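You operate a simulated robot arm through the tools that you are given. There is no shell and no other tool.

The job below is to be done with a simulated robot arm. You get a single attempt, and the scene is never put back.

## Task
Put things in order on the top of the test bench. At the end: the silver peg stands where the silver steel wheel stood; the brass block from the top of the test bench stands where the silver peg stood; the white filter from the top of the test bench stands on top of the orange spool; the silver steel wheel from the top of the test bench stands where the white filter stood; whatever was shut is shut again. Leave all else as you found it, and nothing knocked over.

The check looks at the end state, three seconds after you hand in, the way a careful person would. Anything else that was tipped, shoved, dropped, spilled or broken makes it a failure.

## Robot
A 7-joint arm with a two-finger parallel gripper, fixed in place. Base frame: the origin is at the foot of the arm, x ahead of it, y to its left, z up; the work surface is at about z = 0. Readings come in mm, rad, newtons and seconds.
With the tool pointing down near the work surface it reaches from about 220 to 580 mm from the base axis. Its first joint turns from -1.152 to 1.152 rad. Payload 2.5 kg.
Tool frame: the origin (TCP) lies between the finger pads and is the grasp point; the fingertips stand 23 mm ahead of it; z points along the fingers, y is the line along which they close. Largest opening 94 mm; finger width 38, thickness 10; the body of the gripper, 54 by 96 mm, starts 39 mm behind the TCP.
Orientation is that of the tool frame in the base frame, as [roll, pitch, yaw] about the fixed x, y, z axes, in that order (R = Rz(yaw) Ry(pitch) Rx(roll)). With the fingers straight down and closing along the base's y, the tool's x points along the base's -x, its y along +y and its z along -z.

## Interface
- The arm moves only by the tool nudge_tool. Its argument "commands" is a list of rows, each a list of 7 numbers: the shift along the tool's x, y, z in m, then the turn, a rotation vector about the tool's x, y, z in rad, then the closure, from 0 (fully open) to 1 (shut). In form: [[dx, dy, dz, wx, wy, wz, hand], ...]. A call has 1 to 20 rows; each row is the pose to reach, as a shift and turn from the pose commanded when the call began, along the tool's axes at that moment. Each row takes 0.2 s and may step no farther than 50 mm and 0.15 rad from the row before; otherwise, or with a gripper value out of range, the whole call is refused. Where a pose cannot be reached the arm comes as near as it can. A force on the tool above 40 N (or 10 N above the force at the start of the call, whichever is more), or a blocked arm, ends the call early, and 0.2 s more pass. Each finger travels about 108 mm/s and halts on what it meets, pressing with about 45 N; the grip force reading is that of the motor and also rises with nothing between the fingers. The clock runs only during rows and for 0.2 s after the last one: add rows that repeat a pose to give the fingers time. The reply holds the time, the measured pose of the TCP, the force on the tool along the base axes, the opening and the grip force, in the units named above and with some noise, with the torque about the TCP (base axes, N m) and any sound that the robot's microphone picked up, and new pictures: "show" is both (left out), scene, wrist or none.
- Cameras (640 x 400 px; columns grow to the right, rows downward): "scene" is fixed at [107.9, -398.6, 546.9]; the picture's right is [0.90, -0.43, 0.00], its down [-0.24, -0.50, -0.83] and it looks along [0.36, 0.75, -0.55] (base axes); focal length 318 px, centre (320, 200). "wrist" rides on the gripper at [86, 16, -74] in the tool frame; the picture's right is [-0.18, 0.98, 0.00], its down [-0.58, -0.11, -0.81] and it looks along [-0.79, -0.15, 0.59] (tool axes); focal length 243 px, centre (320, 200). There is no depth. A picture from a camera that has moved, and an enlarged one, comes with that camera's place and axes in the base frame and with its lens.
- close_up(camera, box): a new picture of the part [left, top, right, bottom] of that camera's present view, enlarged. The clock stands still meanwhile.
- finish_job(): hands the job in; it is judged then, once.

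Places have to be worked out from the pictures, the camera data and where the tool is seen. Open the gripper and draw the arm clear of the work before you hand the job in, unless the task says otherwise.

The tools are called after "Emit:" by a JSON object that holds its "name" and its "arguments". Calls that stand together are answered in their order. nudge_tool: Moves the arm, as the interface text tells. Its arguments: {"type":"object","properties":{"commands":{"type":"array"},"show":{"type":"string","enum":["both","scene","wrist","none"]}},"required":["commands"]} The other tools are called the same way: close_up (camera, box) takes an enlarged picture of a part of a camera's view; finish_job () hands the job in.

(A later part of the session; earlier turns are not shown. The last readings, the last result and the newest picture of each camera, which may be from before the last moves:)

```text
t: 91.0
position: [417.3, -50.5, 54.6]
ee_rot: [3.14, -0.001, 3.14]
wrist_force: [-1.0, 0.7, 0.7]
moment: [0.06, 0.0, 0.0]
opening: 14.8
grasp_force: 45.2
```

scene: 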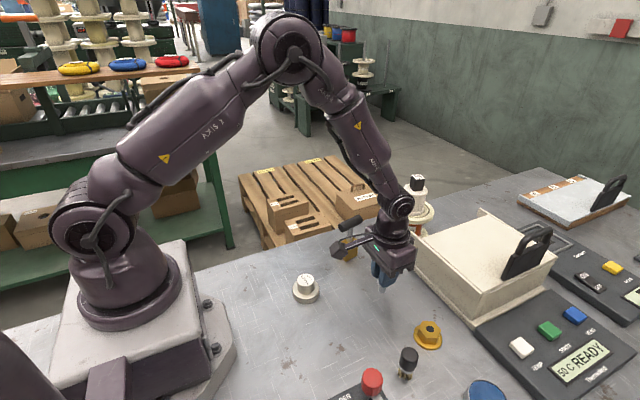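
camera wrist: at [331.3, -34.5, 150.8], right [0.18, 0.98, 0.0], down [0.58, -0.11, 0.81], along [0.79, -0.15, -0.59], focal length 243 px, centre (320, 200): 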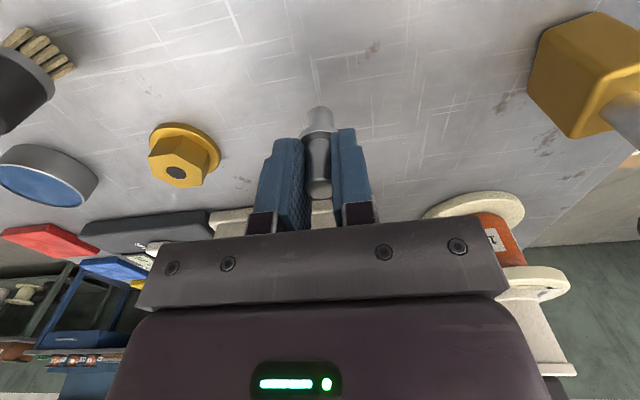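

The load is down to about zero, with the peg standing on the bench. I release very slowly.

Emit:
{"name": "nudge_tool", "arguments": {"commands": [[0, 0, 0, 0, 0, 0, 0.92], [0, 0, 0, 0, 0, 0, 0.89], [0, 0, 0, 0, 0, 0, 0.87], [0, 0, 0, 0, 0, 0, 0.86], [0, 0, 0, 0, 0, 0, 0.85], [0, 0, 0, 0, 0, 0, 0.845], [0, 0, 0, 0, 0, 0, 0.84], [0, 0, 0, 0, 0, 0, 0.835], [0, 0, 0, 0, 0, 0, 0.83], [0, 0, 0, 0, 0, 0, 0.825], [0, 0, 0, 0, 0, 0, 0.82], [0, 0, 0, 0, 0, 0, 0.81], [0, 0, 0, 0, 0, 0, 0.8], [0, 0, 0, 0, 0, 0, 0.77], [0, 0, 0, 0, 0, 0, 0.72], [0, 0, 0, 0, 0, 0, 0.65], [0, 0, 0, 0, 0, 0, 0.55], [0, 0, 0, 0, 0, 0, 0.4]], "show": "both"}}

Emit:
{"name": "close_up", "arguments": {"camera": "wrist", "box": [220, 60, 420, 230]}}

Emit:
{"name": "close_up", "arguments": {"camera": "scene", "box": [350, 260, 420, 310]}}

```text
t: 94.8
position: [418.9, -50.7, 55.2]
ee_rot: [-3.141, -0.001, -3.141]
wrist_force: [-0.4, 0.1, -1.3]
moment: [0.01, 0.02, 0.0]
opening: 56.6
grasp_force: 0.1
camera wrist: at [331.3, -34.8, 129.4], right [0.18, 0.98, 0.0], down [0.58, -0.11, 0.81], along [0.79, -0.15, -0.59], focal length 243 px, centre (320, 200)
```

scene: 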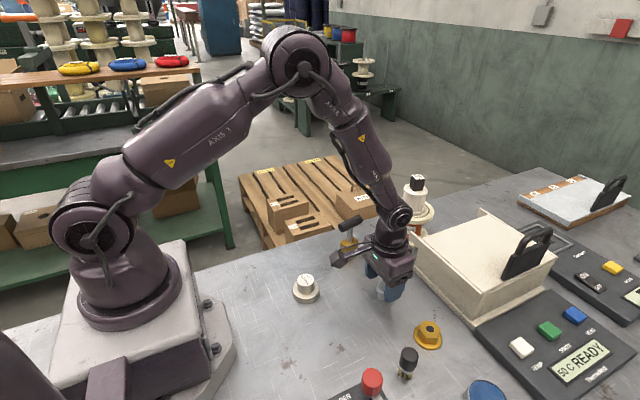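
wrist: 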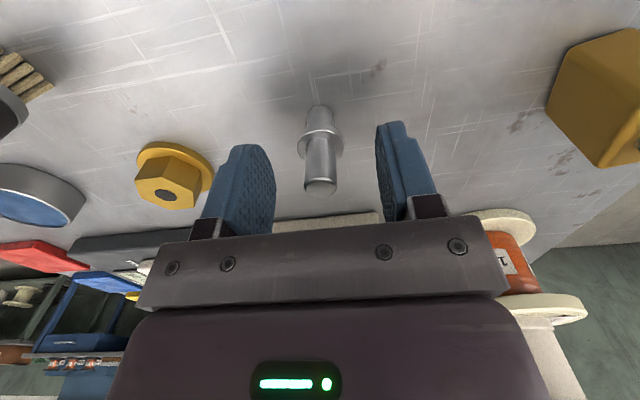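

```text
2.35 times, centred on (320, 145) of wrist
camera zoom: at [331.3, -34.8, 129.4], right [0.18, 0.98, 0.0], down [0.58, -0.11, 0.81], along [0.79, -0.15, -0.59], focal length 571 px, centre (320, 329)
```

zoom: 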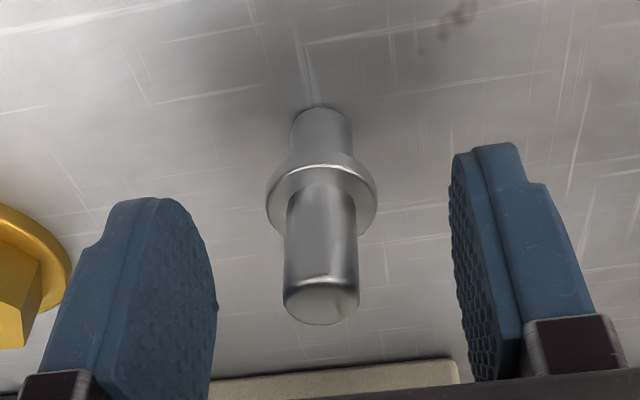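

```text
8.00 times, centred on (385, 285) of scene
camera zoom: at [107.9, -398.6, 546.9], right [0.9, -0.43, 0.0], down [-0.24, -0.5, -0.83], along [0.36, 0.75, -0.55], focal length 2543 px, centre (-200, -480)
```

zoom: 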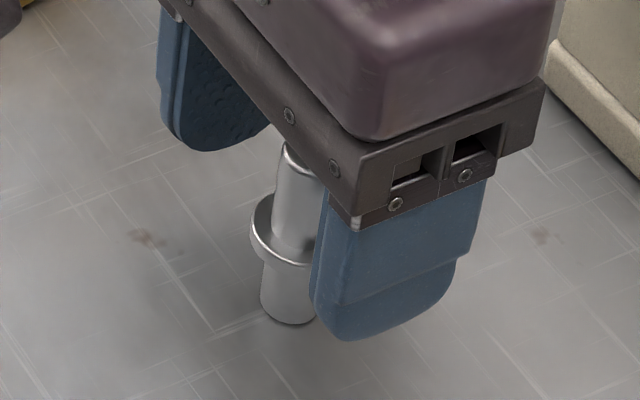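

The peg stands free and upright on the wheel's old spot. I rise straight up and go to look at the brass block.

Emit:
{"name": "nudge_tool", "arguments": {"commands": [[0, 0, -0.004, 0, 0, 0, 0.3], [0, 0, -0.015, 0, 0, 0, 0.2], [0, 0, -0.04, 0, 0, 0, 0.1], [0, 0, -0.08, 0, 0, 0, 0], [0, 0, -0.12, 0, 0, 0, 0], [0, 0, -0.16, 0, 0, 0, 0], [0.01, 0.035, -0.165, 0, 0, 0, 0], [0.02, 0.075, -0.165, 0, 0, 0, 0], [0.03, 0.11, -0.165, 0, 0, 0, 0], [0.035, 0.14, -0.165, 0, 0, 0, 0], [0.035, 0.14, -0.165, 0, 0, 0, 0]], "show": "both"}}

Emit:
{"name": "close_up", "arguments": {"camera": "wrist", "box": [240, 0, 420, 140]}}

Emit:
{"name": "close_up", "arguments": {"camera": "scene", "box": [320, 200, 390, 270]}}

Emit:
{"name": "close_up", "arguments": {"camera": "scene", "box": [350, 260, 420, 310]}}

```text
t: 97.2
position: [384.1, 89.3, 221.8]
ee_rot: [-3.14, -0.002, -3.141]
wrist_force: [0.1, 0.8, 0.2]
moment: [-0.02, 0.01, 0.0]
opening: 94.0
grasp_force: 0.1
camera wrist: at [297.0, 104.8, 295.0], right [0.18, 0.98, 0.0], down [0.58, -0.11, 0.81], along [0.79, -0.15, -0.59], focal length 243 px, centre (320, 200)
```

scene: 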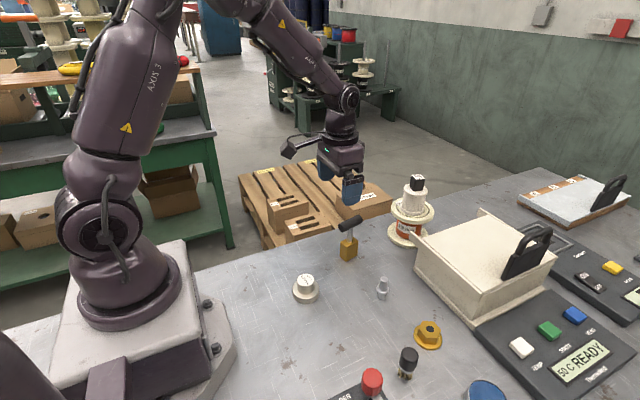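
wrist: 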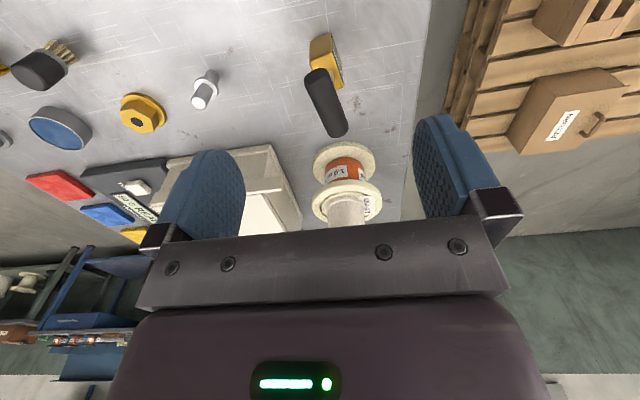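

```text
2.86 times, centred on (330, 70) of wrist
camera zoom: at [297.0, 104.8, 295.0], right [0.18, 0.98, 0.0], down [0.58, -0.11, 0.81], along [0.79, -0.15, -0.59], focal length 693 px, centre (291, 571)
```

zoom: 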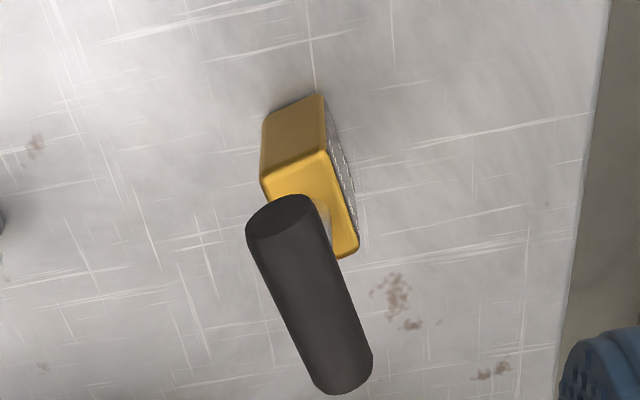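

```text
5.71 times, centred on (355, 235) of scene
camera zoom: at [107.9, -398.6, 546.9], right [0.9, -0.43, 0.0], down [-0.24, -0.5, -0.83], along [0.36, 0.75, -0.55], focal length 1816 px, centre (120, 0)
```

zoom: 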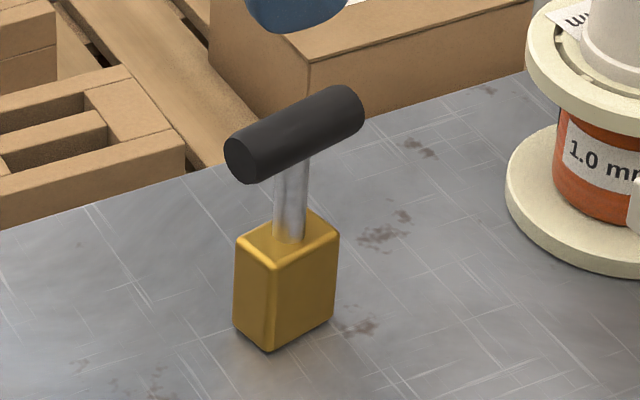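

```text
8.00 times, centred on (385, 285) of scene
camera zoom: at [107.9, -398.6, 546.9], right [0.9, -0.43, 0.0], down [-0.24, -0.5, -0.83], along [0.36, 0.75, -0.55], focal length 2543 px, centre (-200, -480)
```

zoom: 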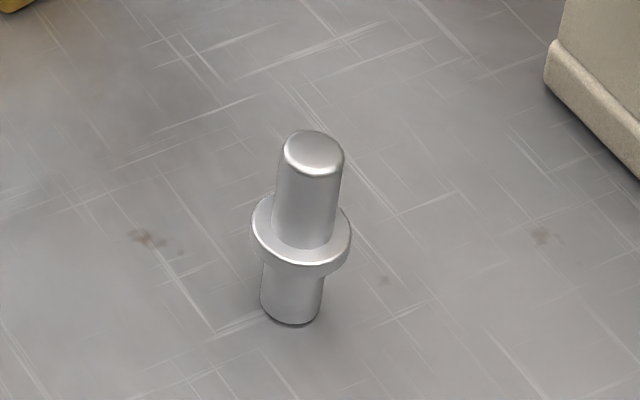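

The peg sits at the wheel's old image position. For the brass block I triangulate the handle from (392,85) to (444,95) at z of about 101.5 (11.3° off x), with its middle over the block at about (417.8,89.5). I turn the gripper to close across the handle and come to z = 150.

Emit:
{"name": "nudge_tool", "arguments": {"commands": [[-0.012, 0, 0.02, 0, 0, -0.07, 0], [-0.024, 0, 0.04, 0, 0, -0.14, 0], [-0.0337, 0.0007, 0.06, 0, 0, -0.197, 0], [-0.0337, 0.0007, 0.07, 0, 0, -0.197, 0], [-0.0337, 0.0007, 0.07, 0, 0, -0.197, 0]], "show": "both"}}

Emit:
{"name": "close_up", "arguments": {"camera": "wrist", "box": [220, 20, 420, 200]}}

Emit:
{"name": "close_up", "arguments": {"camera": "scene", "box": [310, 180, 400, 270]}}

```text
t: 98.4
position: [416.8, 91.2, 151.1]
ee_rot: [3.142, 0.002, -2.945]
wrist_force: [-0.8, 0.1, 0.0]
moment: [0.01, 0.01, 0.03]
opening: 93.9
grasp_force: 0.0
camera wrist: at [328.8, 88.4, 224.6], right [-0.01, 1.0, 0.0], down [0.59, 0.01, 0.81], along [0.81, 0.01, -0.59], focal length 243 px, centre (320, 200)
```

scene: 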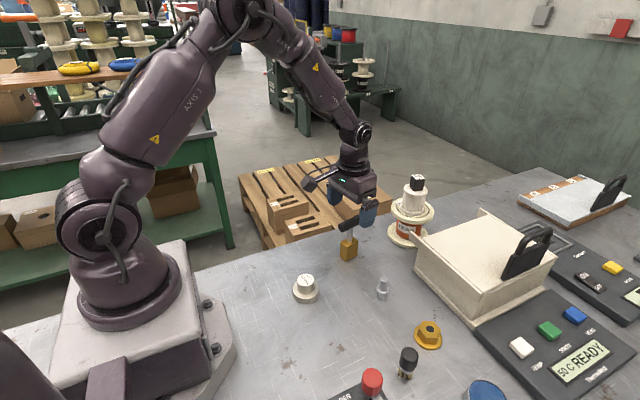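
wrist: 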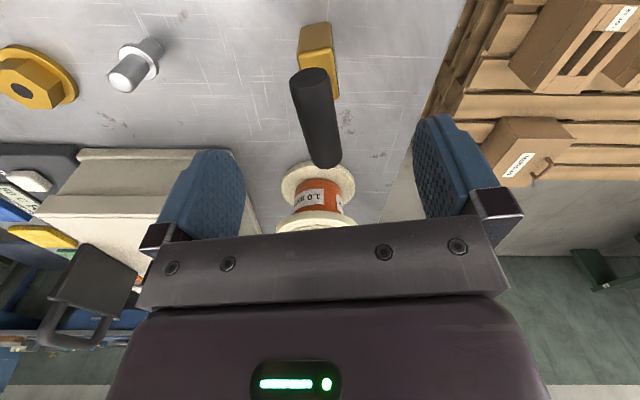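

```text
2.22 times, centred on (320, 110) of wrist
camera zoom: at [328.8, 88.4, 224.6], right [-0.01, 1.0, 0.0], down [0.59, 0.01, 0.81], along [0.81, 0.01, -0.59], focal length 539 px, centre (320, 400)
```

zoom: 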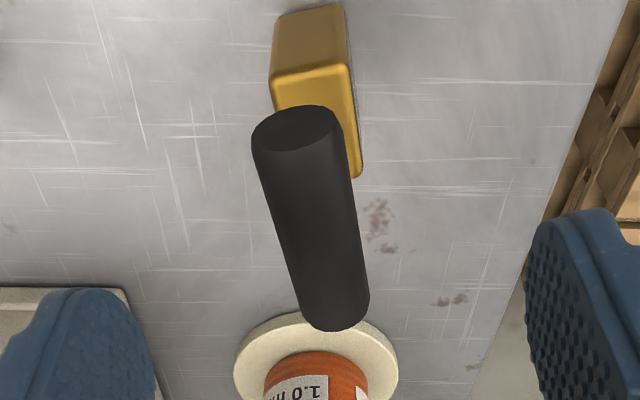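

```text
4.44 times, centred on (355, 225) of scene
camera zoom: at [107.9, -398.6, 546.9], right [0.9, -0.43, 0.0], down [-0.24, -0.5, -0.83], along [0.36, 0.75, -0.55], focal length 1413 px, centre (164, 89)
```

zoom: 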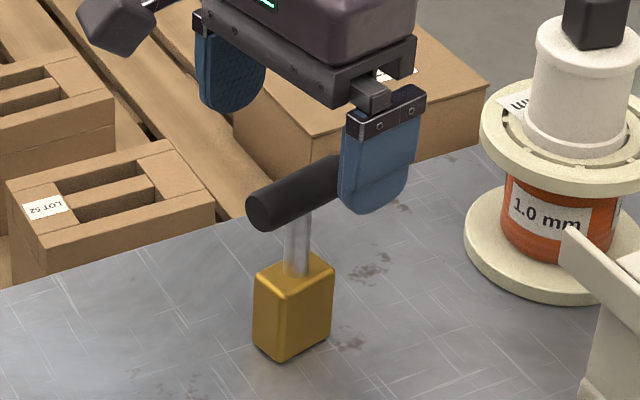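

The gripper lies across the handle, whose middle reads (418.1,89.5), aligned within about 1 mm. I descend to z of about 101 and close slowly.

Emit:
{"name": "nudge_tool", "arguments": {"commands": [[0, -0.0005, 0.015, 0, 0, 0, 0.1], [0, -0.0005, 0.03, 0, 0, 0, 0.2], [0, -0.0005, 0.042, 0, 0, 0, 0.35], [0, -0.0005, 0.048, 0, 0, 0, 0.5], [0, -0.0005, 0.0495, 0, 0, 0, 0.6], [0, -0.0005, 0.0495, 0, 0, 0, 0.68], [0, -0.0005, 0.0495, 0, 0, 0, 0.72], [0, -0.0005, 0.0495, 0, 0, 0, 0.74], [0, -0.0005, 0.0495, 0, 0, 0, 0.755], [0, -0.0005, 0.0495, 0, 0, 0, 0.77], [0, -0.0005, 0.0495, 0, 0, 0, 0.78], [0, -0.0005, 0.0495, 0, 0, 0, 0.79], [0, -0.0005, 0.0495, 0, 0, 0, 0.8], [0, -0.0005, 0.0495, 0, 0, 0, 0.81], [0, -0.0005, 0.0495, 0, 0, 0, 0.82], [0, -0.0005, 0.0495, 0, 0, 0, 0.83], [0, -0.0005, 0.0495, 0, 0, 0, 0.85], [0, -0.0005, 0.0495, 0, 0, 0, 0.88], [0, -0.0005, 0.0495, 0, 0, 0, 0.92]], "show": "both"}}

Emit:
{"name": "close_up", "arguments": {"camera": "wrist", "box": [220, 20, 420, 220]}}

Emit:
{"name": "close_up", "arguments": {"camera": "scene", "box": [310, 190, 400, 270]}}

```text
t: 102.4
position: [416.7, 90.0, 101.4]
ee_rot: [-3.141, -0.001, -2.944]
wrist_force: [0.3, 0.0, 0.0]
moment: [-0.05, 0.04, -0.03]
opening: 13.5
grasp_force: 44.9
camera wrist: at [328.5, 88.5, 175.1], right [-0.01, 1.0, 0.0], down [0.59, 0.01, 0.81], along [0.81, 0.01, -0.59], focal length 243 px, centre (320, 200)
```

scene: 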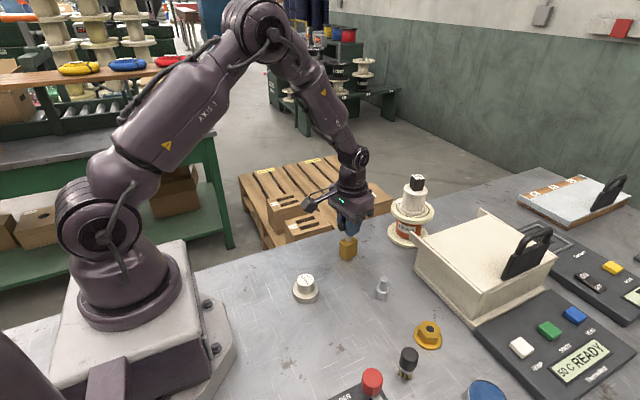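
wrist: 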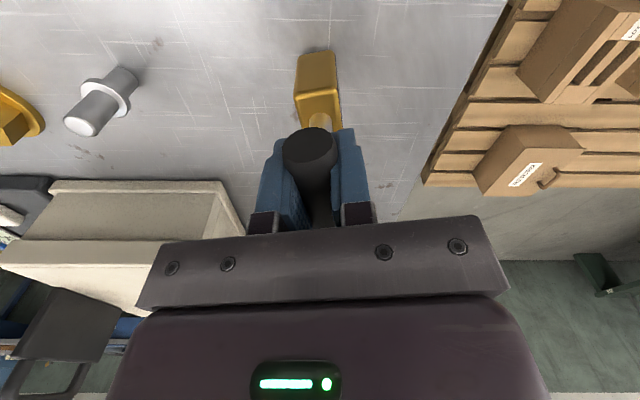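

```text
2.00 times, centred on (320, 120) of wrist
camera zoom: at [328.5, 88.5, 175.1], right [-0.01, 1.0, 0.0], down [0.59, 0.01, 0.81], along [0.81, 0.01, -0.59], focal length 485 px, centre (320, 360)
```

zoom: 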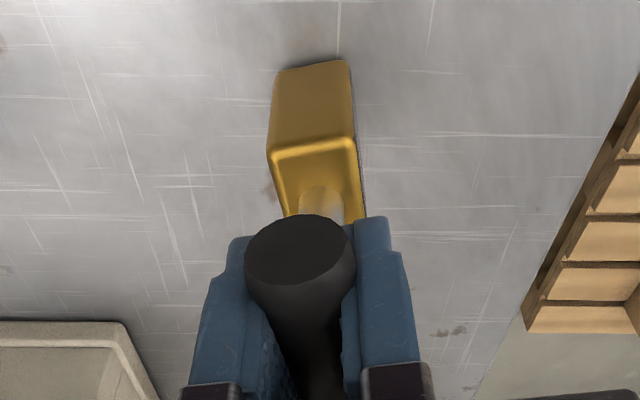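

```text
5.00 times, centred on (355, 230) of scene
camera zoom: at [108.0, -398.6, 546.9], right [0.9, -0.43, 0.0], down [-0.24, -0.5, -0.83], along [0.36, 0.75, -0.55], focal length 1590 px, centre (145, 50)
```

zoom: 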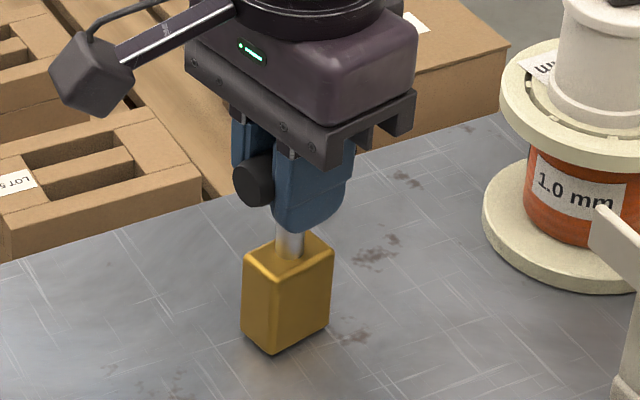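

The handle is held at 13.5 mm with 45 N. I lift slowly by 10 mm and check for slip or tilt.

Emit:
{"name": "nudge_tool", "arguments": {"commands": [[0, 0, -0.001, 0, 0, 0, 0.95], [0, 0, -0.002, 0, 0, 0, 0.97], [0, 0, -0.004, 0, 0, 0, 0.97], [0, 0, -0.006, 0, 0, 0, 0.97], [0, 0, -0.008, 0, 0, 0, 0.97], [0, 0, -0.01, 0, 0, 0, 0.97], [0, 0, -0.01, 0, 0, 0, 0.97]], "show": "none"}}

Emit:
{"name": "close_up", "arguments": {"camera": "wrist", "box": [220, 20, 420, 220]}}

Emit:
{"name": "close_up", "arguments": {"camera": "scene", "box": [310, 190, 400, 270]}}

```text
t: 104.0
position: [416.7, 91.4, 111.1]
ee_rot: [3.141, -0.001, -2.944]
wrist_force: [1.7, -1.5, -5.6]
moment: [-0.59, -0.43, -0.2]
opening: 13.9
grasp_force: 44.9
```

```text
2.00 times, centred on (320, 120) of wrist
camera zoom: at [328.5, 88.8, 185.1], right [-0.01, 1.0, 0.0], down [0.59, 0.01, 0.81], along [0.81, 0.01, -0.59], focal length 485 px, centre (320, 360)
```

zoom: 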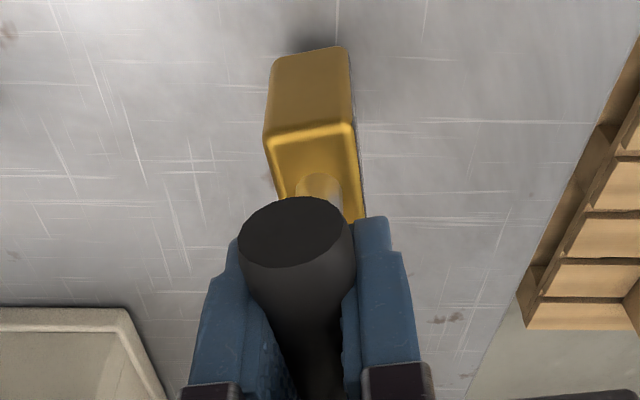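

```text
5.00 times, centred on (355, 230) of scene
camera zoom: at [108.0, -398.6, 546.9], right [0.9, -0.43, 0.0], down [-0.24, -0.5, -0.83], along [0.36, 0.75, -0.55], focal length 1590 px, centre (145, 50)
```

zoom: 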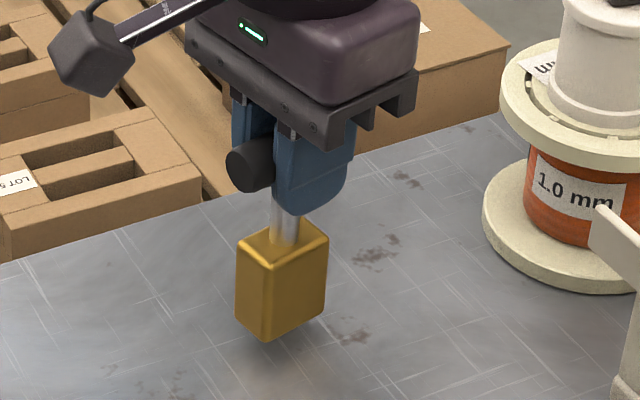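

The block is up but hangs slightly tilted, its left side lower, and the torque reading is odd. I hold still and read again before deciding.

Emit:
{"name": "nudge_tool", "arguments": {"commands": [[0, 0, 0, 0, 0, 0, 0.97], [0, 0, 0, 0, 0, 0, 0.97], [0, 0, 0, 0, 0, 0, 0.97]], "show": "both"}}

Emit:
{"name": "close_up", "arguments": {"camera": "scene", "box": [325, 200, 385, 270]}}

Emit:
{"name": "close_up", "arguments": {"camera": "wrist", "box": [260, 20, 380, 240]}}

```text
t: 104.8
position: [417.5, 90.7, 109.7]
ee_rot: [3.141, 0.0, -2.945]
wrist_force: [0.6, 0.5, -4.7]
moment: [-0.03, -0.04, 0.01]
opening: 13.6
grasp_force: 45.0
camera wrist: at [328.5, 88.8, 185.0], right [-0.01, 1.0, 0.0], down [0.59, 0.01, 0.81], along [0.81, 0.01, -0.59], focal length 243 px, centre (320, 200)
```

scene: 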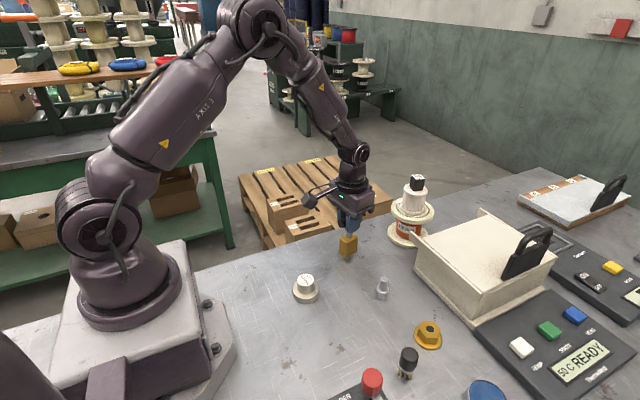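
wrist: 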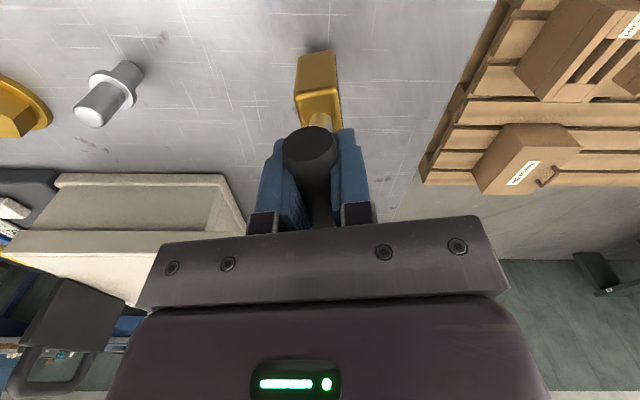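

```text
5.71 times, centred on (355, 235) of scene
camera zoom: at [108.0, -398.6, 546.9], right [0.9, -0.43, 0.0], down [-0.24, -0.5, -0.83], along [0.36, 0.75, -0.55], focal length 1816 px, centre (120, 0)
```

zoom: 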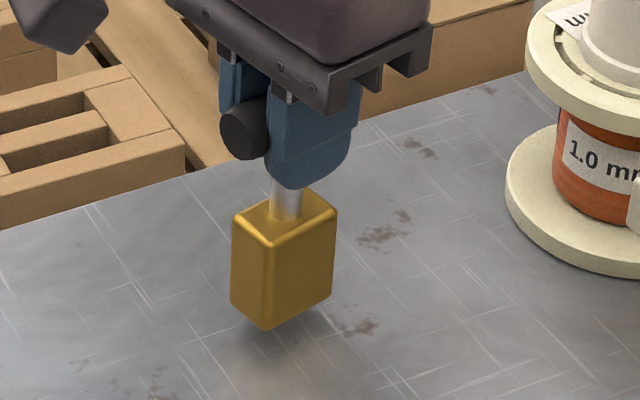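

```text
1.82 times, centred on (320, 130) of wrist
camera zoom: at [328.5, 88.8, 185.0], right [-0.01, 1.0, 0.0], down [0.59, 0.01, 0.81], along [0.81, 0.01, -0.59], focal length 441 px, centre (320, 327)
```

zoom: 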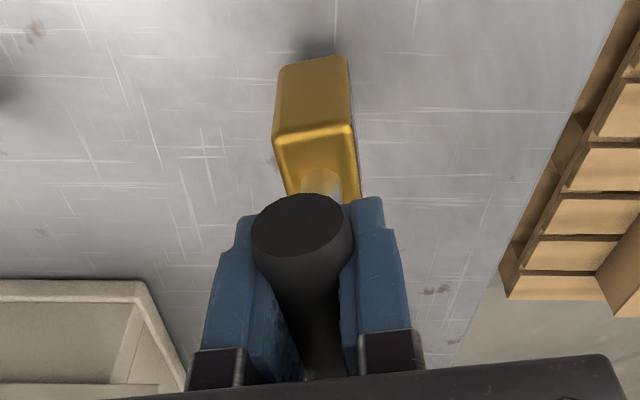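

After settling, the block hangs level: all bottom corners are up by the same amount and the torque is near zero. I raise it gently another 30 mm.

Emit:
{"name": "nudge_tool", "arguments": {"commands": [[0, 0, -0.002, 0, 0, 0, 0.97], [0, 0, -0.005, 0, 0, 0, 0.97], [0, 0, -0.01, 0, 0, 0, 0.97], [0, 0, -0.016, 0, 0, 0, 0.97], [0, 0, -0.022, 0, 0, 0, 0.97], [0, 0, -0.027, 0, 0, 0, 0.97], [0, 0, -0.03, 0, 0, 0, 0.97], [0, 0, -0.031, 0, 0, 0, 0.97], [0, 0, -0.031, 0, 0, 0, 0.97]], "show": "wrist"}}

Emit:
{"name": "nudge_tool", "arguments": {"commands": [[0.0016, 0.0009, 0, 0, 0, 0, 0.97], [0.0049, 0.0028, 0, 0, 0, 0, 0.97], [0.0107, 0.0061, 0, 0, 0, 0, 0.97], [0.0181, 0.0103, 0, 0, 0, 0, 0.97], [0.0271, 0.0154, 0, 0, 0, 0, 0.97], [0.0369, 0.021, 0, 0, 0, 0, 0.97], [0.0476, 0.0271, 0, 0, 0, 0, 0.97], [0.0583, 0.0332, 0, 0, 0, 0, 0.97], [0.069, 0.0392, 0, 0, 0, 0, 0.97], [0.0796, 0.0453, 0, 0, 0, 0, 0.97], [0.0903, 0.0514, 0, 0, 0, 0, 0.97], [0.101, 0.0574, 0, 0, 0, 0, 0.97], [0.1117, 0.0635, 0, 0, 0, 0, 0.97], [0.1223, 0.0696, 0, 0, 0, 0, 0.97], [0.133, 0.0757, 0, 0, 0, 0, 0.97], [0.1429, 0.0813, 0, 0, 0, 0, 0.97], [0.1511, 0.0859, 0, 0, 0, 0, 0.97], [0.1576, 0.0897, 0, 0, 0, 0, 0.97], [0.1626, 0.0925, 0, 0, 0, 0, 0.97], [0.1642, 0.0934, 0, 0, 0, 0, 0.97]], "show": "both"}}

```text
t: 106.8
position: [416.8, 90.1, 143.7]
ee_rot: [-3.14, 0.001, -2.944]
wrist_force: [0.0, 0.0, -4.1]
moment: [-0.01, 0.12, 0.02]
opening: 14.0
grasp_force: 45.6
camera wrist: at [328.6, 88.3, 215.9], right [-0.01, 1.0, 0.0], down [0.59, 0.01, 0.81], along [0.81, 0.01, -0.59], focal length 243 px, centre (320, 200)
```

wrist: 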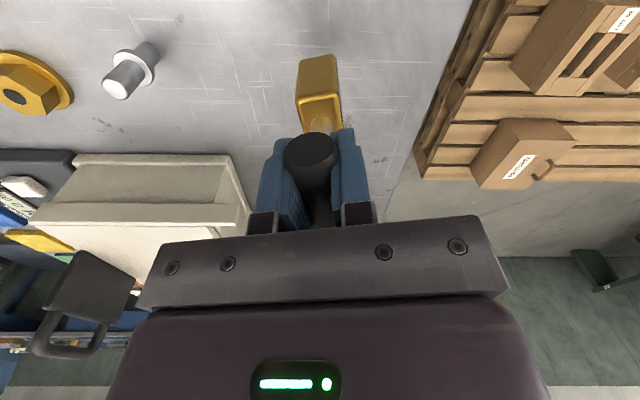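

```text
t: 111.0
position: [237.7, 150.0, 141.6]
ee_rot: [3.14, -0.002, -2.945]
wrist_force: [-0.7, -0.1, -4.0]
moment: [-0.05, -0.02, -0.05]
opening: 13.7
grasp_force: 45.8
camera wrist: at [149.2, 147.9, 216.1], right [-0.01, 1.0, 0.0], down [0.59, 0.01, 0.81], along [0.81, 0.01, -0.59], focal length 243 px, centre (320, 200)
```

scene: 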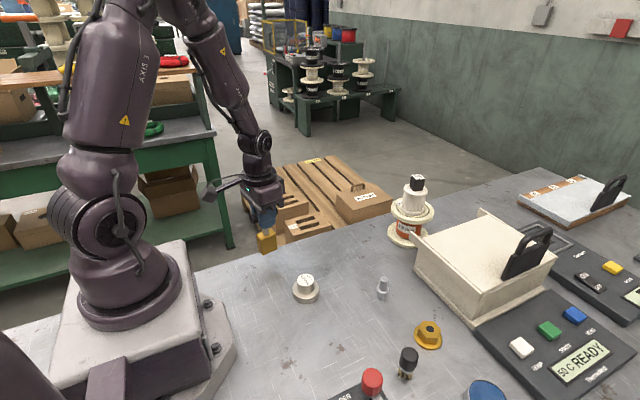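
wrist: 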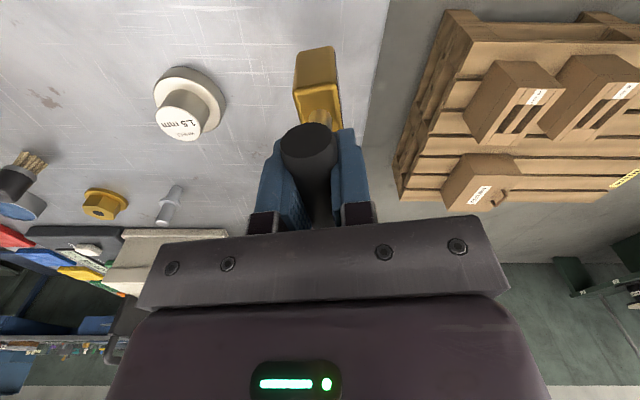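

The block is over the peg's old spot at (237.7,150). I lower it slowly to about 6 mm above the bench and let it settle.

Emit:
{"name": "nudge_tool", "arguments": {"commands": [[0, 0, 0.0, 0, 0, 0, 0.97], [0, 0, 0.003, 0, 0, 0, 0.97], [0, 0, 0.008, 0, 0, 0, 0.97], [0, 0, 0.014, 0, 0, 0, 0.97], [0, 0, 0.02, 0, 0, 0, 0.97], [0, 0, 0.025, 0, 0, 0, 0.97], [0, 0, 0.029, 0, 0, 0, 0.97], [0, 0, 0.032, 0, 0, 0, 0.97], [0, 0, 0.034, 0, 0, 0, 0.97], [0, 0, 0.035, 0, 0, 0, 0.97], [0, 0, 0.035, 0, 0, 0, 0.97], [0, 0, 0.035, 0, 0, 0, 0.97], [0, 0, 0.035, 0, 0, 0, 0.97]], "show": "both"}}

Emit:
{"name": "close_up", "arguments": {"camera": "scene", "box": [235, 200, 305, 280]}}

Emit:
{"name": "close_up", "arguments": {"camera": "wrist", "box": [260, 20, 380, 240]}}

```text
t: 113.8
position: [236.5, 150.0, 107.1]
ee_rot: [-3.142, 0.0, -2.944]
wrist_force: [0.4, 0.7, -5.0]
moment: [0.13, 0.01, 0.06]
opening: 14.0
grasp_force: 45.2
camera wrist: at [149.2, 147.9, 180.9], right [-0.01, 1.0, 0.0], down [0.59, 0.01, 0.81], along [0.81, 0.01, -0.59], focal length 243 px, centre (320, 200)
```

scene: 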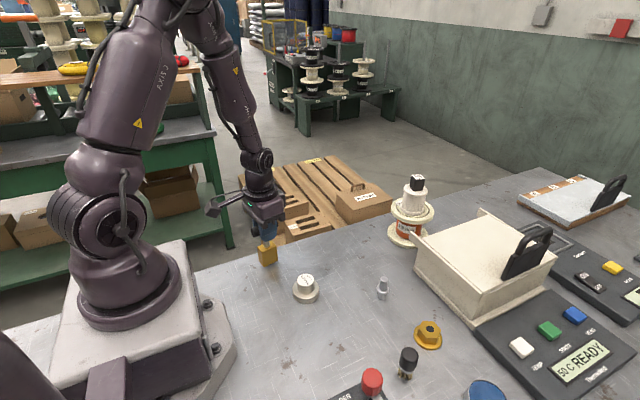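
wrist: 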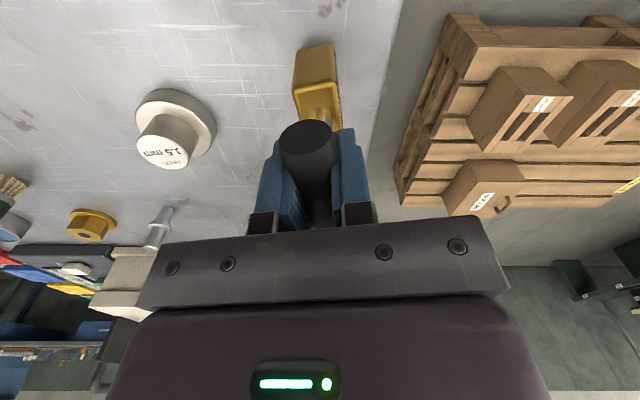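

```text
5.00 times, centred on (270, 240) of scene
camera zoom: at [108.0, -398.6, 546.9], right [0.9, -0.43, 0.0], down [-0.24, -0.5, -0.83], along [0.36, 0.75, -0.55], focal length 1590 px, centre (570, 0)
```

zoom: 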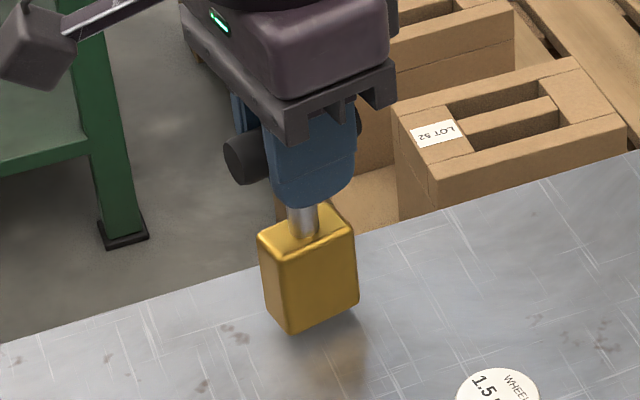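

```text
1.82 times, centred on (320, 130) of wrist
camera zoom: at [149.2, 147.9, 180.9], right [-0.01, 1.0, 0.0], down [0.59, 0.01, 0.81], along [0.81, 0.01, -0.59], focal length 441 px, centre (320, 327)
```

zoom: 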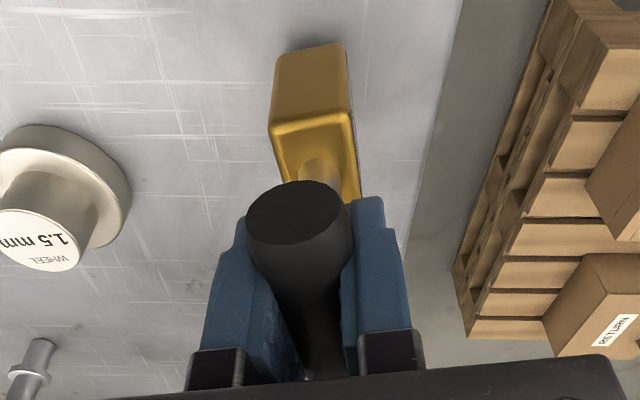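

The handle's near end looks a little low, so the block may still be swinging. I hold for 1.5 s and look again.

Emit:
{"name": "nudge_tool", "arguments": {"commands": [[0, 0, 0, 0, 0, 0, 0.97], [0, 0, 0, 0, 0, 0, 0.97], [0, 0, 0, 0, 0, 0, 0.97], [0, 0, 0, 0, 0, 0, 0.97], [0, 0, 0, 0, 0, 0, 0.97], [0, 0, 0, 0, 0, 0, 0.97], [0, 0, 0, 0, 0, 0, 0.97]], "show": "none"}}

Emit:
{"name": "close_up", "arguments": {"camera": "wrist", "box": [260, 20, 380, 240]}}

Emit:
{"name": "close_up", "arguments": {"camera": "scene", "box": [235, 200, 305, 280]}}

```text
t: 115.4
position: [237.4, 150.1, 105.8]
ee_rot: [-3.141, 0.001, -2.945]
wrist_force: [0.8, 1.0, -5.0]
moment: [0.07, 0.06, -0.02]
opening: 13.5
grasp_force: 44.9
```

```text
1.82 times, centred on (320, 130) of wrist
camera zoom: at [149.2, 147.9, 180.9], right [-0.01, 1.0, 0.0], down [0.59, 0.01, 0.81], along [0.81, 0.01, -0.59], focal length 441 px, centre (320, 327)
```

zoom: 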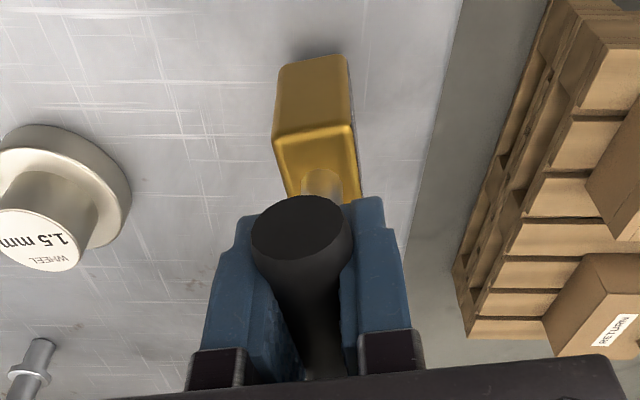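

```text
5.00 times, centred on (270, 240) of scene
camera zoom: at [108.0, -398.6, 546.9], right [0.9, -0.43, 0.0], down [-0.24, -0.5, -0.83], along [0.36, 0.75, -0.55], focal length 1590 px, centre (570, 0)
```

zoom: 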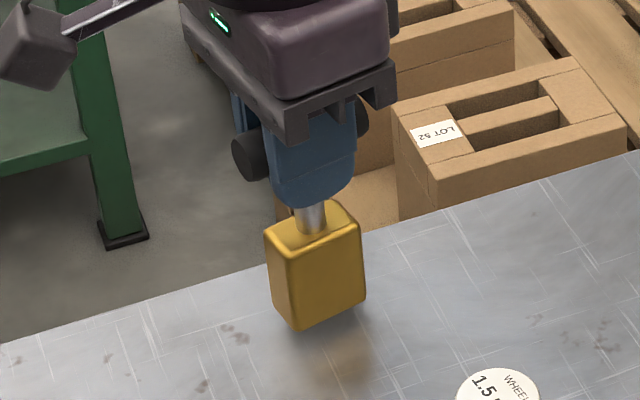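

It has settled level, and the projected base centre matches the peg's old image position. I lower 4 mm slowly, then continue in fine steps.

Emit:
{"name": "nudge_tool", "arguments": {"commands": [[0, 0, 0.001, 0, 0, 0, 0.97], [0, 0, 0.002, 0, 0, 0, 0.97], [0, 0, 0.003, 0, 0, 0, 0.97], [0, 0, 0.004, 0, 0, 0, 0.97], [0, 0, 0.0044, 0, 0, 0, 0.97], [0, 0, 0.0048, 0, 0, 0, 0.97], [0, 0, 0.0048, 0, 0, 0, 0.97]], "show": "none"}}

Emit:
{"name": "close_up", "arguments": {"camera": "scene", "box": [235, 200, 305, 280]}}

```text
t: 117.0
position: [236.4, 150.3, 102.0]
ee_rot: [3.141, 0.002, -2.945]
wrist_force: [-0.4, 0.1, -4.1]
moment: [-0.03, 0.0, 0.0]
opening: 13.6
grasp_force: 45.4
```

```text
5.00 times, centred on (270, 240) of scene
camera zoom: at [108.0, -398.6, 546.9], right [0.9, -0.43, 0.0], down [-0.24, -0.5, -0.83], along [0.36, 0.75, -0.55], focal length 1590 px, centre (570, 0)
```

zoom: 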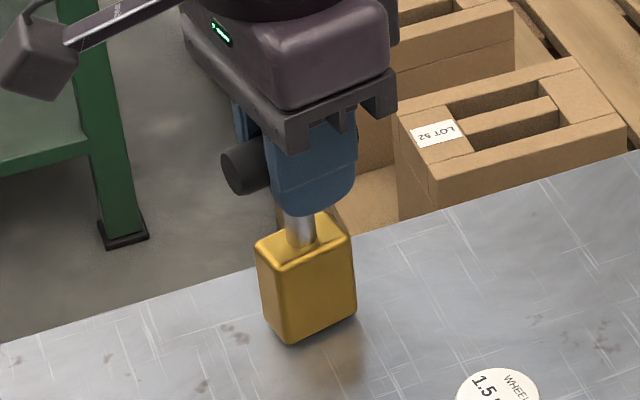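

Still hanging at -4 N. I hold briefly to let it calm, then lower another 1.5 mm in fine steps.

Emit:
{"name": "nudge_tool", "arguments": {"commands": [[0, 0, 0, 0, 0, 0, 0.97], [0, 0, 0, 0, 0, 0, 0.97], [0, 0, 0, 0, 0, 0, 0.97], [0, 0, 0.0004, 0, 0, 0, 0.97], [0, 0, 0.0004, 0, 0, 0, 0.97], [0, 0, 0.0008, 0, 0, 0, 0.97], [0, 0, 0.0008, 0, 0, 0, 0.97], [0, 0, 0.0012, 0, 0, 0, 0.97], [0, 0, 0.0012, 0, 0, 0, 0.97], [0, 0, 0.0015, 0, 0, 0, 0.97], [0, 0, 0.0015, 0, 0, 0, 0.97]], "show": "none"}}

Emit:
{"name": "close_up", "arguments": {"camera": "scene", "box": [235, 200, 305, 280]}}

Emit:
{"name": "close_up", "arguments": {"camera": "wrist", "box": [260, 20, 380, 240]}}

```text
t: 119.4
position: [236.9, 149.6, 99.8]
ee_rot: [3.141, 0.001, -2.945]
wrist_force: [-0.1, 0.6, -4.9]
moment: [0.2, -0.08, -0.11]
opening: 13.8
grasp_force: 44.5
```

```text
5.00 times, centred on (270, 240) of scene
camera zoom: at [108.0, -398.6, 546.9], right [0.9, -0.43, 0.0], down [-0.24, -0.5, -0.83], along [0.36, 0.75, -0.55], focal length 1590 px, centre (570, 0)
```

zoom: 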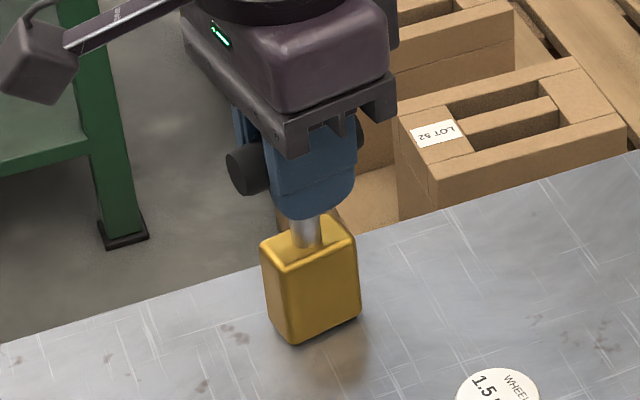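

```text
1.82 times, centred on (320, 130) of wrist
camera zoom: at [148.8, 147.7, 174.4], right [-0.01, 1.0, 0.0], down [0.59, 0.01, 0.81], along [0.81, 0.01, -0.59], focal length 441 px, centre (320, 327)
```

zoom: 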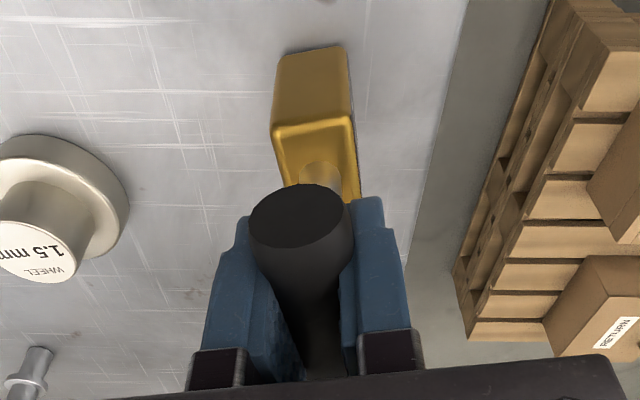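

Very close now: the front corner is about where it should be on the bench. I go on in 0.4 mm steps.

Emit:
{"name": "nudge_tool", "arguments": {"commands": [[0, 0, 0.0003, 0, 0, 0, 0.97], [0, 0, 0.0003, 0, 0, 0, 0.97], [0, 0, 0.0006, 0, 0, 0, 0.97], [0, 0, 0.0006, 0, 0, 0, 0.97], [0, 0, 0.0009, 0, 0, 0, 0.97], [0, 0, 0.0009, 0, 0, 0, 0.97]], "show": "none"}}

Emit:
{"name": "close_up", "arguments": {"camera": "scene", "box": [235, 200, 305, 280]}}

```text
t: 120.8
position: [237.3, 149.5, 99.3]
ee_rot: [-3.14, 0.0, -2.944]
wrist_force: [-0.5, -1.0, -5.5]
moment: [0.04, 0.13, -0.32]
opening: 13.5
grasp_force: 44.2
```

```text
5.00 times, centred on (270, 240) of scene
camera zoom: at [108.0, -398.6, 546.9], right [0.9, -0.43, 0.0], down [-0.24, -0.5, -0.83], along [0.36, 0.75, -0.55], focal length 1590 px, centre (570, 0)
```

zoom: 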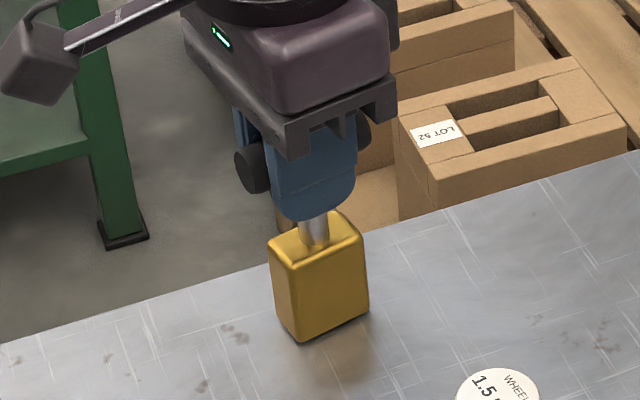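

It still hangs and sways by a millimetre or two. I keep lowering in fine steps; contact with the bench will steady it.

Emit:
{"name": "nudge_tool", "arguments": {"commands": [[0, 0, 0.0003, 0, 0, 0, 0.97], [0, 0, 0.0003, 0, 0, 0, 0.97], [0, 0, 0.0006, 0, 0, 0, 0.97], [0, 0, 0.0006, 0, 0, 0, 0.97], [0, 0, 0.0006, 0, 0, 0, 0.97]], "show": "none"}}

Emit:
{"name": "close_up", "arguments": {"camera": "scene", "box": [235, 200, 305, 280]}}

```text
t: 122.0
position: [237.8, 149.6, 99.0]
ee_rot: [3.141, 0.001, -2.945]
wrist_force: [1.2, -0.6, -3.3]
moment: [-0.46, 0.01, 0.12]
opening: 13.9
grasp_force: 45.4
```

```text
5.00 times, centred on (270, 240) of scene
camera zoom: at [107.9, -398.6, 546.9], right [0.9, -0.43, 0.0], down [-0.24, -0.5, -0.83], along [0.36, 0.75, -0.55], focal length 1590 px, centre (570, 0)
```

zoom: 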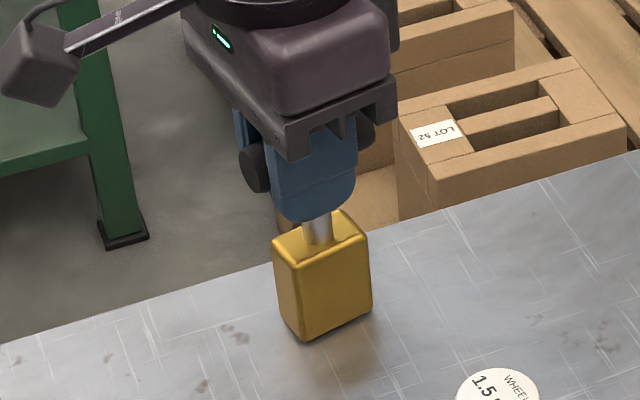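

The load is starting to drop (-3.3 N), so an edge is touching. I continue down in 0.3 mm steps.

Emit:
{"name": "nudge_tool", "arguments": {"commands": [[0, 0, 0.0003, 0, 0, 0, 0.97], [0, 0, 0.0003, 0, 0, 0, 0.97], [0, 0, 0.0006, 0, 0, 0, 0.97], [0, 0, 0.0006, 0, 0, 0, 0.97], [0, 0, 0.0006, 0, 0, 0, 0.97]], "show": "none"}}

Emit:
{"name": "close_up", "arguments": {"camera": "scene", "box": [235, 200, 305, 280]}}

Emit:
{"name": "close_up", "arguments": {"camera": "wrist", "box": [260, 20, 380, 240]}}

```text
t: 123.2
position: [238.2, 150.7, 98.2]
ee_rot: [-3.14, 0.004, -2.943]
wrist_force: [-1.2, 2.2, 31.0]
moment: [-0.09, 0.25, -0.29]
opening: 14.3
grasp_force: 45.5
```

```text
5.00 times, centred on (270, 240) of scene
camera zoom: at [107.9, -398.7, 546.9], right [0.9, -0.43, 0.0], down [-0.24, -0.5, -0.83], along [0.36, 0.75, -0.55], focal length 1590 px, centre (570, 0)
```

zoom: 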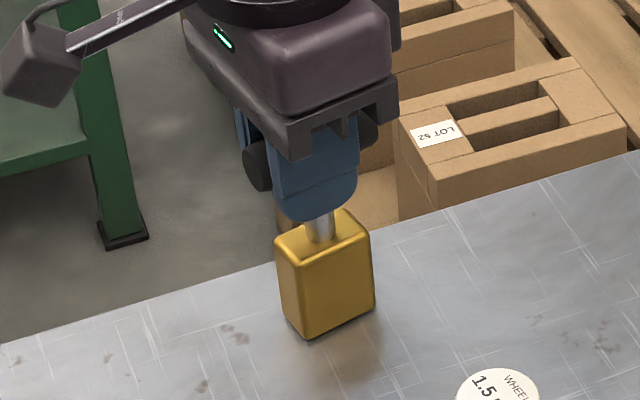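

```text
1.82 times, centred on (320, 130) of wrist
camera zoom: at [149.6, 147.9, 172.7], right [-0.01, 1.0, 0.0], down [0.59, 0.01, 0.81], along [0.81, 0.01, -0.59], focal length 441 px, centre (320, 327)
```

zoom: 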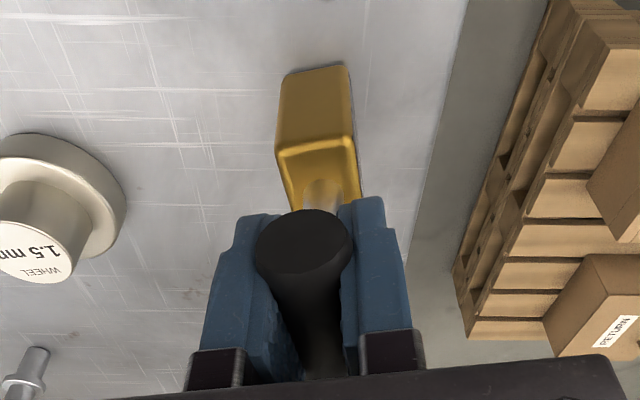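

Now it is pressed at 31 N, which is too much. I ease up 0.8 mm.

Emit:
{"name": "nudge_tool", "arguments": {"commands": [[0, 0, -0.0004, 0, 0, 0, 0.97], [0, 0, -0.0008, 0, 0, 0, 0.97], [0, 0, -0.0008, 0, 0, 0, 0.97], [0, 0, -0.0008, 0, 0, 0, 0.97]], "show": "none"}}

Emit:
{"name": "close_up", "arguments": {"camera": "scene", "box": [245, 220, 295, 280]}}

Emit:
{"name": "close_up", "arguments": {"camera": "wrist", "box": [260, 20, 380, 240]}}

```text
t: 124.2
position: [236.0, 149.3, 98.7]
ee_rot: [3.141, 0.0, -2.943]
wrist_force: [-0.7, -2.8, 16.6]
moment: [-0.22, -0.01, 0.26]
opening: 14.1
grasp_force: 45.2
```

```text
6.67 times, centred on (270, 250) of scene
camera zoom: at [107.9, -398.6, 546.9], right [0.9, -0.43, 0.0], down [-0.24, -0.5, -0.83], along [0.36, 0.75, -0.55], focal length 2119 px, centre (653, -133)
```

zoom: 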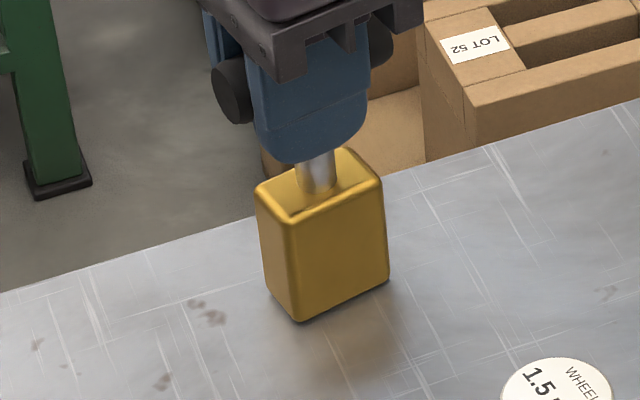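

```text
1.82 times, centred on (320, 130) of wrist
camera zoom: at [148.9, 147.6, 173.1], right [-0.01, 1.0, 0.0], down [0.59, 0.01, 0.81], along [0.81, 0.01, -0.59], focal length 441 px, centre (320, 327)
```

zoom: 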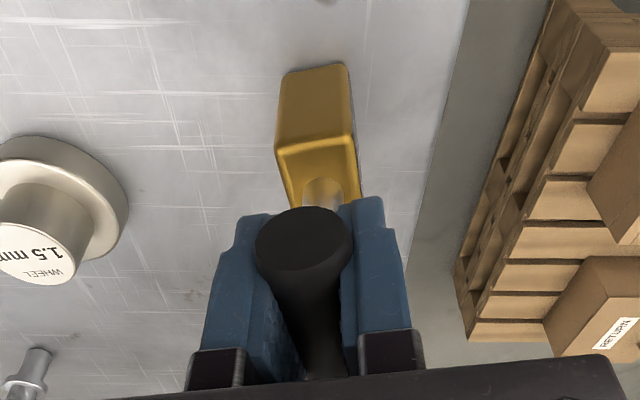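

16.6 N remains with the block sitting flat; I ease up another 0.8 mm.

Emit:
{"name": "nudge_tool", "arguments": {"commands": [[0, 0, -0.0004, 0, 0, 0, 0.97], [0, 0, -0.0008, 0, 0, 0, 0.97], [0, 0, -0.0008, 0, 0, 0, 0.97]], "show": "none"}}

```text
t: 125.0
position: [236.9, 149.5, 99.8]
ee_rot: [3.142, 0.0, -2.945]
wrist_force: [-0.6, 1.4, -4.4]
moment: [0.23, 0.08, -0.06]
opening: 13.9
grasp_force: 45.3
```

Now it carries its weight again; I go 0.4 mm back down for light contact.

Emit:
{"name": "nudge_tool", "arguments": {"commands": [[0, 0, 0.0002, 0, 0, 0, 0.97], [0, 0, 0.0004, 0, 0, 0, 0.97], [0, 0, 0.0004, 0, 0, 0, 0.97], [0, 0, 0.0004, 0, 0, 0, 0.97], [0, 0, 0.0004, 0, 0, 0, 0.97]], "show": "none"}}

Emit:
{"name": "close_up", "arguments": {"camera": "scene", "box": [245, 220, 295, 280]}}

Emit:
{"name": "close_up", "arguments": {"camera": "wrist", "box": [260, 20, 380, 240]}}

```text
t: 126.2
position: [238.5, 149.2, 99.1]
ee_rot: [3.141, 0.001, -2.943]
wrist_force: [0.4, -1.1, -5.2]
moment: [-0.27, -0.02, 0.1]
opening: 13.8
grasp_force: 45.0
```

```text
6.67 times, centred on (270, 250) of scene
camera zoom: at [108.0, -398.6, 546.9], right [0.9, -0.43, 0.0], down [-0.24, -0.5, -0.83], along [0.36, 0.75, -0.55], focal length 2119 px, centre (653, -133)
```

zoom: 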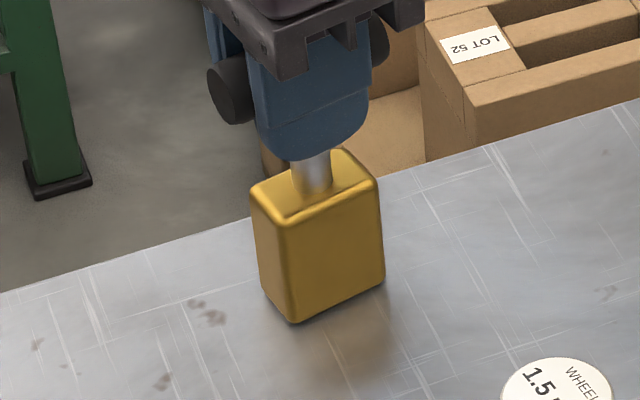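

```text
1.82 times, centred on (320, 130) of wrist
camera zoom: at [149.3, 147.7, 173.8], right [-0.01, 1.0, 0.0], down [0.59, 0.01, 0.81], along [0.81, 0.01, -0.59], focal length 441 px, centre (320, 327)
```

zoom: 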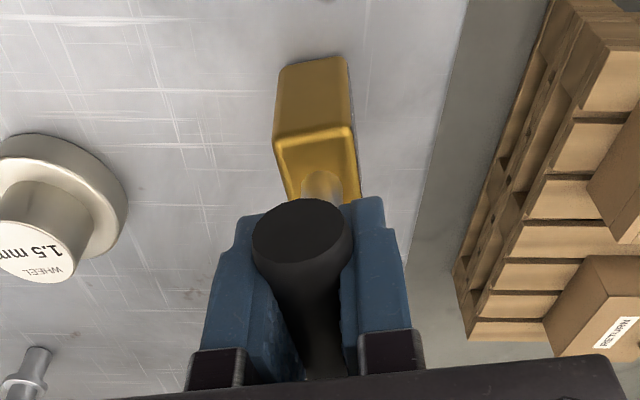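

Still hanging by a fraction of a millimetre; 0.5 mm more.

Emit:
{"name": "nudge_tool", "arguments": {"commands": [[0, 0, 0.0002, 0, 0, 0, 0.97], [0, 0, 0.0004, 0, 0, 0, 0.97], [0, 0, 0.0005, 0, 0, 0, 0.97], [0, 0, 0.0005, 0, 0, 0, 0.97]], "show": "none"}}

```text
t: 127.2
position: [236.9, 151.1, 97.9]
ee_rot: [-3.14, 0.001, -2.944]
wrist_force: [0.2, -0.4, 6.7]
moment: [0.06, -0.12, -0.07]
opening: 13.9
grasp_force: 45.3
```

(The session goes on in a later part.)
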